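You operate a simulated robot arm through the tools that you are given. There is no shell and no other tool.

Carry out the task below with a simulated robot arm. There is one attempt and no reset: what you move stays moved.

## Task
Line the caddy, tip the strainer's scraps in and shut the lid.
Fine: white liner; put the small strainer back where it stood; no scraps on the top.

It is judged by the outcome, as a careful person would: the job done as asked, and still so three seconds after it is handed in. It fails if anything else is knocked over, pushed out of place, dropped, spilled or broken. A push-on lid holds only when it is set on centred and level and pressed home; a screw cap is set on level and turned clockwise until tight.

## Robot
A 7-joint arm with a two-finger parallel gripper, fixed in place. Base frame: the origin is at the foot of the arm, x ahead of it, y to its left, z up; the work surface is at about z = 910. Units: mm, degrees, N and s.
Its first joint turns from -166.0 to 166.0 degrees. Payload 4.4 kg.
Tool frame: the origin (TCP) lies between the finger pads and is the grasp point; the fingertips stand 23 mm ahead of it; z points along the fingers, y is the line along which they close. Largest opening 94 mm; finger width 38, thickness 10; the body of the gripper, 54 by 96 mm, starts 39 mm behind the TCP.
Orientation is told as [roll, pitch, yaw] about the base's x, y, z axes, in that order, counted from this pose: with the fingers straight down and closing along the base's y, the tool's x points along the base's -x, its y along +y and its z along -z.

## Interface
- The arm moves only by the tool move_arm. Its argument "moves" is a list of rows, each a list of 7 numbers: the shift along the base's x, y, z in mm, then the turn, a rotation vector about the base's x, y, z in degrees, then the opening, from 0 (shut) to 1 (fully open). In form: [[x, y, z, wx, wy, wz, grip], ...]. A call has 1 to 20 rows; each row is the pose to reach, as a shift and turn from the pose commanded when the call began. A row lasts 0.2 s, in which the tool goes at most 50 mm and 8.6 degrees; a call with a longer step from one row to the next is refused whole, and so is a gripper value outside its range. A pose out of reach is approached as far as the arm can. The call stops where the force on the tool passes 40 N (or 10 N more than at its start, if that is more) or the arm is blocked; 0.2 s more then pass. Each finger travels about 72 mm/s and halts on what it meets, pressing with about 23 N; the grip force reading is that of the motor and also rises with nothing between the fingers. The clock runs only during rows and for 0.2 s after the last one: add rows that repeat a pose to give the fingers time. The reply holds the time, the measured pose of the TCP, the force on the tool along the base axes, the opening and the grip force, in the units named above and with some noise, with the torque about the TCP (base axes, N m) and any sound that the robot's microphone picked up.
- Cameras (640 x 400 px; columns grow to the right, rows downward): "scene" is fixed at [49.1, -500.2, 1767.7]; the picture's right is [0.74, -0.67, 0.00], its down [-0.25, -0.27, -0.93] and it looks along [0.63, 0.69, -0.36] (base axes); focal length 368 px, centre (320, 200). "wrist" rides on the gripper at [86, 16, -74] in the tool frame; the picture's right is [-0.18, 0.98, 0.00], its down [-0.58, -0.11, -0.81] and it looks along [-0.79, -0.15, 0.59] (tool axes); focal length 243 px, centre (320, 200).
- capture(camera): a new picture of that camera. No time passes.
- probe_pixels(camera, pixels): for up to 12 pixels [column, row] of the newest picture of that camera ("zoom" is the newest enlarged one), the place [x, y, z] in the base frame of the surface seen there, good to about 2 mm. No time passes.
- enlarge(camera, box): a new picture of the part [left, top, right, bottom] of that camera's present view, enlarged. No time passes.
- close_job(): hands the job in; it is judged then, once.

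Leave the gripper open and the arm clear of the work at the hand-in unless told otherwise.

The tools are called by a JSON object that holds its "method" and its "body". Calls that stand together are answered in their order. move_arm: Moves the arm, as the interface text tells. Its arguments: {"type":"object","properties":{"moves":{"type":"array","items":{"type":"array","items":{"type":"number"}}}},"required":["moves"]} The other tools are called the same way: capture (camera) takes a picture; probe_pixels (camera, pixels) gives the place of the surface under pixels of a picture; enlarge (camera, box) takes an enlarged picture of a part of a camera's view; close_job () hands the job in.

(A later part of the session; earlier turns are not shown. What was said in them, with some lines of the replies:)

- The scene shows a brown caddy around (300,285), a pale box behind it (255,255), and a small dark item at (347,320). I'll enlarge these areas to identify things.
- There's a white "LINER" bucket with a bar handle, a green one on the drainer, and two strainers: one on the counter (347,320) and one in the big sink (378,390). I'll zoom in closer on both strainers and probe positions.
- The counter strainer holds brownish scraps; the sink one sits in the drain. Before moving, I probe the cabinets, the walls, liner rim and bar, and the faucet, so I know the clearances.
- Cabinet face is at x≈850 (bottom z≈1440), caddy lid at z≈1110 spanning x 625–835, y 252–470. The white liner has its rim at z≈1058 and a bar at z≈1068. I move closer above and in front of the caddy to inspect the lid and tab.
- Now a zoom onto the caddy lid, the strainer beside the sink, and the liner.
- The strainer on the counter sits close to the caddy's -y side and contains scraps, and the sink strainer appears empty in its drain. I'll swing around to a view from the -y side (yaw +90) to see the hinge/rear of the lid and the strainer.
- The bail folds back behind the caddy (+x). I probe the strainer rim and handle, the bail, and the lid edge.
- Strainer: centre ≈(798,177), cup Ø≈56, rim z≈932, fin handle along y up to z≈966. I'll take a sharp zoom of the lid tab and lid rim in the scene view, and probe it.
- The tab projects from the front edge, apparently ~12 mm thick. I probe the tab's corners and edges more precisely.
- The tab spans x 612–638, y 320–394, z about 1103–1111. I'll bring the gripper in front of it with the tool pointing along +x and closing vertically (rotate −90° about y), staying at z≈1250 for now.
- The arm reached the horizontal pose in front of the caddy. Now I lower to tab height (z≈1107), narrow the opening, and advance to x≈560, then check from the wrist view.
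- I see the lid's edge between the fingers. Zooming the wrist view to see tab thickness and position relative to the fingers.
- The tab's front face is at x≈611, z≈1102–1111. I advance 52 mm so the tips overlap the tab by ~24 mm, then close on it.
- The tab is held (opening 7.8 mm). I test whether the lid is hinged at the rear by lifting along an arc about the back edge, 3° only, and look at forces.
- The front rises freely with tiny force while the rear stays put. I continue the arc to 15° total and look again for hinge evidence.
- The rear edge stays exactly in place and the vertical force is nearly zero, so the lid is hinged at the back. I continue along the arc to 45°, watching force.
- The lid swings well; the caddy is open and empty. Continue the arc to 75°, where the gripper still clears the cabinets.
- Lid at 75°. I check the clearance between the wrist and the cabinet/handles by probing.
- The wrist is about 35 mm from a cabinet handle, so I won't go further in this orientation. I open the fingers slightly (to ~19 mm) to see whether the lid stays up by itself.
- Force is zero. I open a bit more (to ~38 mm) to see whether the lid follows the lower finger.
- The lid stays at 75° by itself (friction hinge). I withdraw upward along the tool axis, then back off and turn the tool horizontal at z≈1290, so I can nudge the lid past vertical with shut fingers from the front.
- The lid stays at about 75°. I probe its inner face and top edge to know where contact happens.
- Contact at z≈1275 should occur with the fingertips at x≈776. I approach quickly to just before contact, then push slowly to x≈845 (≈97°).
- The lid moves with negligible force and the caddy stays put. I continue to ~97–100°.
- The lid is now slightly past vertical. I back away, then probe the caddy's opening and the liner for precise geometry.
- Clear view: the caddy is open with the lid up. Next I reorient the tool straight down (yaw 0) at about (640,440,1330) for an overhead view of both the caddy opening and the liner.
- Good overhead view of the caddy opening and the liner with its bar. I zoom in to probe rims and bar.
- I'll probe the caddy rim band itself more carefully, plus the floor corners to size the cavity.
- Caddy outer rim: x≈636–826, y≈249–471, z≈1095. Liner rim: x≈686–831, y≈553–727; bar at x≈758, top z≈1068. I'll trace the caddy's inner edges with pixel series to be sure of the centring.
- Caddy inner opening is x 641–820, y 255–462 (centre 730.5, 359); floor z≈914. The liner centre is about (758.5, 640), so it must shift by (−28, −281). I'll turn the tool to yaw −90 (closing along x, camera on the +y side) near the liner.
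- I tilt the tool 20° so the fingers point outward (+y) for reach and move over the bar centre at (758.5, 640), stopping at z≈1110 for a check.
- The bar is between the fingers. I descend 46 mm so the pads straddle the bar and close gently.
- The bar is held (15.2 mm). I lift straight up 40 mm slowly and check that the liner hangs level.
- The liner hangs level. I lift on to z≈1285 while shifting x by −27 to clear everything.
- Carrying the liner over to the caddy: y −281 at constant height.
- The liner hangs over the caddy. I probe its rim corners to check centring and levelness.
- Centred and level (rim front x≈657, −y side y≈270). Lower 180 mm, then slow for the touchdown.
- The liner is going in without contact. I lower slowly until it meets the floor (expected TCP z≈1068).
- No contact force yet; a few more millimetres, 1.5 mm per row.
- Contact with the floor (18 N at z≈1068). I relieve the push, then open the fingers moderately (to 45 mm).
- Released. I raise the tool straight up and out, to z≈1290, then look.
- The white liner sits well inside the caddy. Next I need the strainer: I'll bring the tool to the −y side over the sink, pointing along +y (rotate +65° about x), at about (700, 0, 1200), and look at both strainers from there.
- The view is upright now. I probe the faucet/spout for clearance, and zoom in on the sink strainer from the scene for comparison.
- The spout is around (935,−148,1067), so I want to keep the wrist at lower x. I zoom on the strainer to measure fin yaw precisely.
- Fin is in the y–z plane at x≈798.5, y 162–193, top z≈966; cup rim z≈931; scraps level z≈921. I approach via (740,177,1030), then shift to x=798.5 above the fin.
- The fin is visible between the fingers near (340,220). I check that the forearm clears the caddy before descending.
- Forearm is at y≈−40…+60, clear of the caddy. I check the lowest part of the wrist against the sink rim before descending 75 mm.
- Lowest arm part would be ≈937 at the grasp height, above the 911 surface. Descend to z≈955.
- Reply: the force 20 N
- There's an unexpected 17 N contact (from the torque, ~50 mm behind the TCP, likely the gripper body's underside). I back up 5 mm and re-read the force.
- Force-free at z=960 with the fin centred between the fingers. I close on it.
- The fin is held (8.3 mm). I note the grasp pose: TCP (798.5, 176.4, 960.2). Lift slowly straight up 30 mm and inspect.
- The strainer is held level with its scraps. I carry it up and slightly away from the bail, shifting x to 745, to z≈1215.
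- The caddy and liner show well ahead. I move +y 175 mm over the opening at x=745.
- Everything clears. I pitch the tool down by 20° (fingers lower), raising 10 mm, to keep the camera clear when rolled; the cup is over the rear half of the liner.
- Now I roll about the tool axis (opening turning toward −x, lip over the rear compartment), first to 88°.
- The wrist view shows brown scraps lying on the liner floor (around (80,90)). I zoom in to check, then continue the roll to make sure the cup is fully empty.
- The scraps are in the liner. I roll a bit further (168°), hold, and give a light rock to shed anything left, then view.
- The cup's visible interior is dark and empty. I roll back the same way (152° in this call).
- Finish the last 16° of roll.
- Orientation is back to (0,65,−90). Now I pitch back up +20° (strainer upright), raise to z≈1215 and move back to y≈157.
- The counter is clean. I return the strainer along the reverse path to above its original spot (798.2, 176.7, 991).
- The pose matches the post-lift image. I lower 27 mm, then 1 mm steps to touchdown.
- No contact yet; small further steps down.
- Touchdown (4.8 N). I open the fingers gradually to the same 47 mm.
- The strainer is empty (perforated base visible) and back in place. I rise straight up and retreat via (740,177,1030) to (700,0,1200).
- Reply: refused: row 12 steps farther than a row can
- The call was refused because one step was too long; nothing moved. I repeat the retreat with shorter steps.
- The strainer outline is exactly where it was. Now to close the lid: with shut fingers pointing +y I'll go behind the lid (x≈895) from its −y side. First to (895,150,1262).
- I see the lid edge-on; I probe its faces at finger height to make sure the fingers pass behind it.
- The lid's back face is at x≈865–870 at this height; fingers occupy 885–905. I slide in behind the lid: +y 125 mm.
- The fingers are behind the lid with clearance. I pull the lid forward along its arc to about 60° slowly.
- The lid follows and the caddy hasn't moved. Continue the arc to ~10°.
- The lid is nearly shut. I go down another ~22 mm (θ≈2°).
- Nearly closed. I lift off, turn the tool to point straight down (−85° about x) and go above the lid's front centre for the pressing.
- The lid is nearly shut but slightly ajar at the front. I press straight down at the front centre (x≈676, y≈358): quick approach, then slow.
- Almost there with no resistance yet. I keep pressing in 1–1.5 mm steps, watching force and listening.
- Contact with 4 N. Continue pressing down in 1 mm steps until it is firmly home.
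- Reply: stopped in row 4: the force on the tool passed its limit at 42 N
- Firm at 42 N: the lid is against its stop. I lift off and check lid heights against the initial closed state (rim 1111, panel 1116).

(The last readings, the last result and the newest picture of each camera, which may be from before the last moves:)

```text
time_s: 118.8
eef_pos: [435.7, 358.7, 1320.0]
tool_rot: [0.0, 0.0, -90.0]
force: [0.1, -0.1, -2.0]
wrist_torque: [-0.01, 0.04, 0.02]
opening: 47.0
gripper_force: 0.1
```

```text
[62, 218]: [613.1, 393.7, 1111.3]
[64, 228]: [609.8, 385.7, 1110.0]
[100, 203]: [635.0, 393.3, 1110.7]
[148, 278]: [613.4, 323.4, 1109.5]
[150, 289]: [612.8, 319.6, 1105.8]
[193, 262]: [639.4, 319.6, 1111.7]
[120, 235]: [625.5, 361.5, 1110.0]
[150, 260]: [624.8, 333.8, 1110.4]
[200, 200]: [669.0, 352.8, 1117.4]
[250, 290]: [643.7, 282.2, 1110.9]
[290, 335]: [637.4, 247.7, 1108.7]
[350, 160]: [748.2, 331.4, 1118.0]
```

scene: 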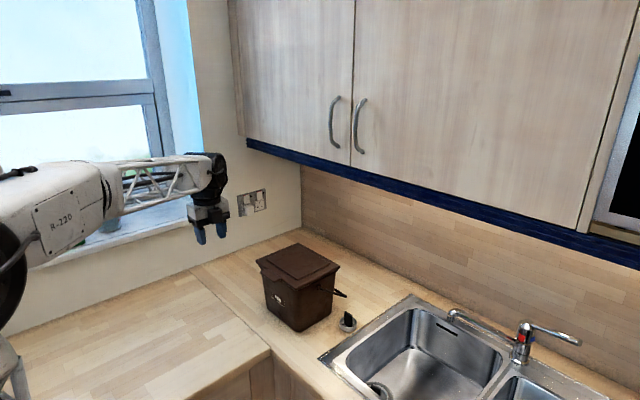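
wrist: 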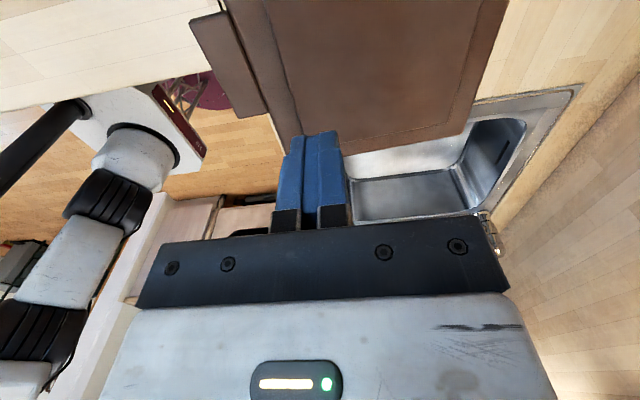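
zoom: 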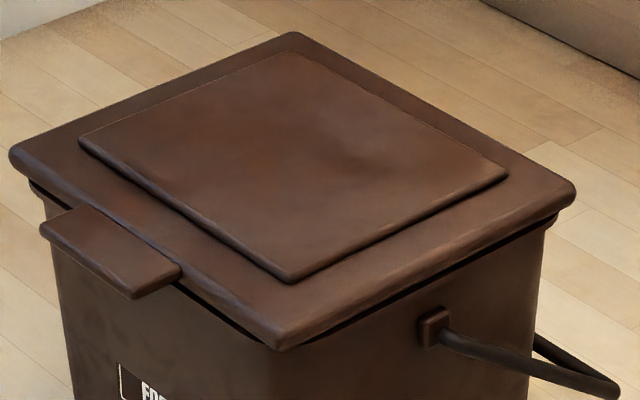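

Lid heights match the original closed state (tab 1111, panel 1117). The picture seems shifted by ~2 px versus the start, so I compare the caddy and strainer positions in the same crop as before.

{"method": "enlarge", "body": {"camera": "scene", "box": [220, 180, 380, 340]}}

{"method": "enlarge", "body": {"camera": "scene", "box": [220, 220, 380, 340]}}

{"method": "enlarge", "body": {"camera": "scene", "box": [330, 300, 370, 340]}}

{"method": "probe_pixels", "body": {"camera": "zoom", "pixels": [[272, 118], [338, 158], [300, 190], [280, 170], [325, 200], [300, 130], [215, 225], [300, 270], [385, 220], [250, 240], [240, 210], [360, 240]]}}

```text
2.50 times, centred on (300, 260) of scene
```

zoom: 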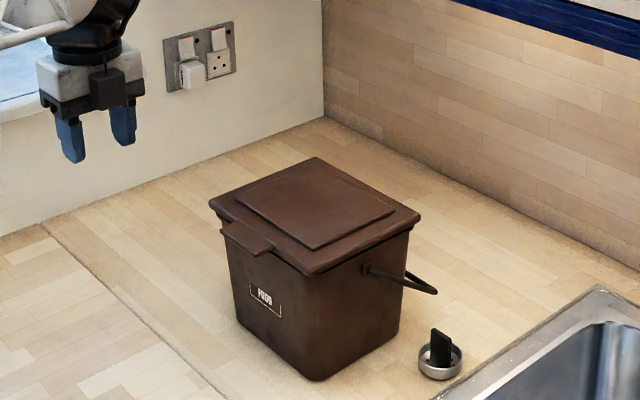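

```text
3.33 times, centred on (300, 280) of scene
```

zoom: 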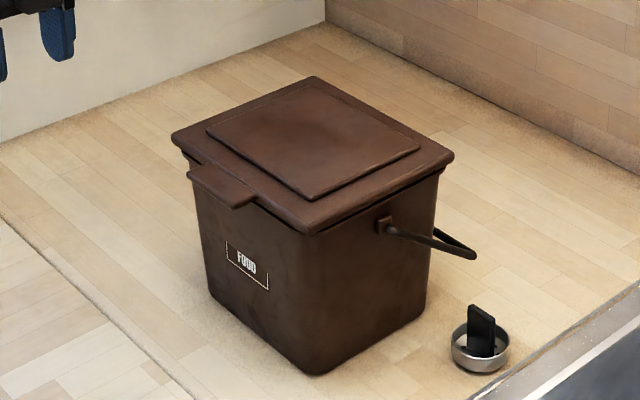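

```text
10.00 times, centred on (350, 320) of scene
```

zoom: 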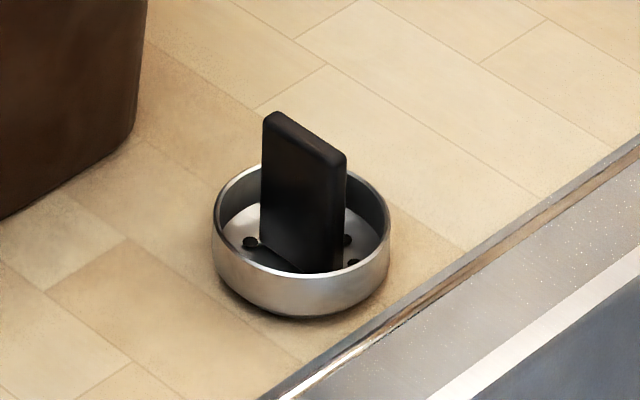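

```text
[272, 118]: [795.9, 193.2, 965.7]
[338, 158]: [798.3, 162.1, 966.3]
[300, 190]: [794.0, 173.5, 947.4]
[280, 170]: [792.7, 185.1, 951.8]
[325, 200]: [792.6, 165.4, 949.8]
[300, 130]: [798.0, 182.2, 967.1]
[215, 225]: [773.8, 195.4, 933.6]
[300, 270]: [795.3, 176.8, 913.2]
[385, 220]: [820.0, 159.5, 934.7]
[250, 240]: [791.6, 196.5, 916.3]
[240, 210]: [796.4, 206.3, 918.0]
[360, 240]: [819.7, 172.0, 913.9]
```

The strainer is within ~1 mm of where it stood, the counter is clean, and the lid is level at its original height; the caddy's location is within a few mm. I'll retreat the arm up and away with the gripper fully open, then take a final check of lid heights at rear and sides.

{"method": "move_arm", "body": {"moves": [[0, 15, 30, 0, 0, 0, 0.7], [0, 35, 65, 0, 0, 0, 0.9], [0, 55, 100, 0, 0, 0, 1], [0, 75, 135, 0, 0, 0, 1], [-5, 95, 175, 0, 0, 0, 1], [-5, 95, 175, 0, 0, 0, 1], [-5, 95, 175, 0, 0, 0, 1]]}}

{"method": "capture", "body": {"camera": "scene"}}

{"method": "enlarge", "body": {"camera": "scene", "box": [258, 238, 346, 298]}}

{"method": "probe_pixels", "body": {"camera": "zoom", "pixels": [[290, 40], [30, 155], [565, 195], [280, 335], [430, 110], [150, 95], [290, 70], [110, 140], [490, 178], [290, 265]]}}

```text
time_s: 120.4
eef_pos: [430.1, 453.5, 1497.4]
tool_rot: [0.0, 0.2, -90.0]
force: [-1.4, 0.6, 0.4]
wrist_torque: [0.0, 0.0, 0.02]
opening: 93.9
gripper_force: 0.0
```

```text
taken
```

scene: 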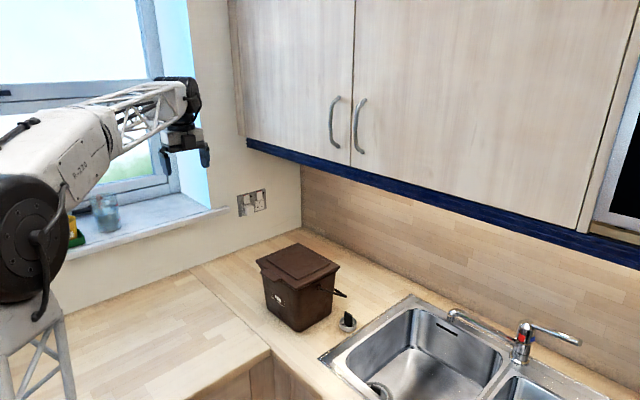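

```text
6.67 times, centred on (302, 268) of scene
```

zoom: 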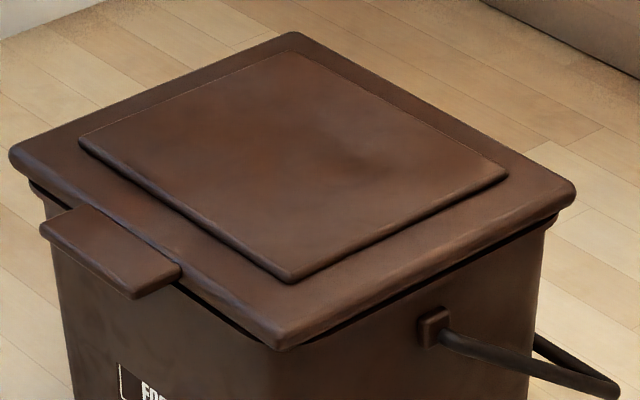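

```text
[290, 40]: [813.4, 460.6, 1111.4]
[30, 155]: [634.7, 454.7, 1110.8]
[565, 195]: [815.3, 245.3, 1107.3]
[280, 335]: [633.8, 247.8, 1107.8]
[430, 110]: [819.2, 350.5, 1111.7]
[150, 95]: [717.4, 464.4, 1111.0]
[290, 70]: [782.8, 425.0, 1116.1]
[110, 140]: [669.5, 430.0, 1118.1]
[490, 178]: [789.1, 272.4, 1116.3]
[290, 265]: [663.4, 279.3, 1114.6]
```

The lid is level all round (rim ≈1111, panel ≈1116–1118). The liner and scraps are inside, the strainer is back empty, the counter is clean, and the arm is clear with the gripper open. I hand the job in.

{"method": "close_job", "body": {}}

```text
The job is handed in.
```

The job is done and handed in; the result hasn't come back yet.

- **Liner:** the white liner is in the caddy, centred and resting on the floor.
- **Scraps:** I tipped them all into the liner. The strainer came out empty, and I saw no scraps on the worktop or the lid.
- **Small strainer:** it is back within about 1 mm of where it stood by the sink.
- **Lid:** it is shut and level, and I pressed it down until the force hit 42 N. I heard no click, but it sits at the same height as when it was first closed.

**Caddy position:** the caddy itself shifted about 6 mm towards the arm, most likely while I was opening the lid. I left it there rather than risk pushing it.

The arm is clear of the work and the gripper is open.
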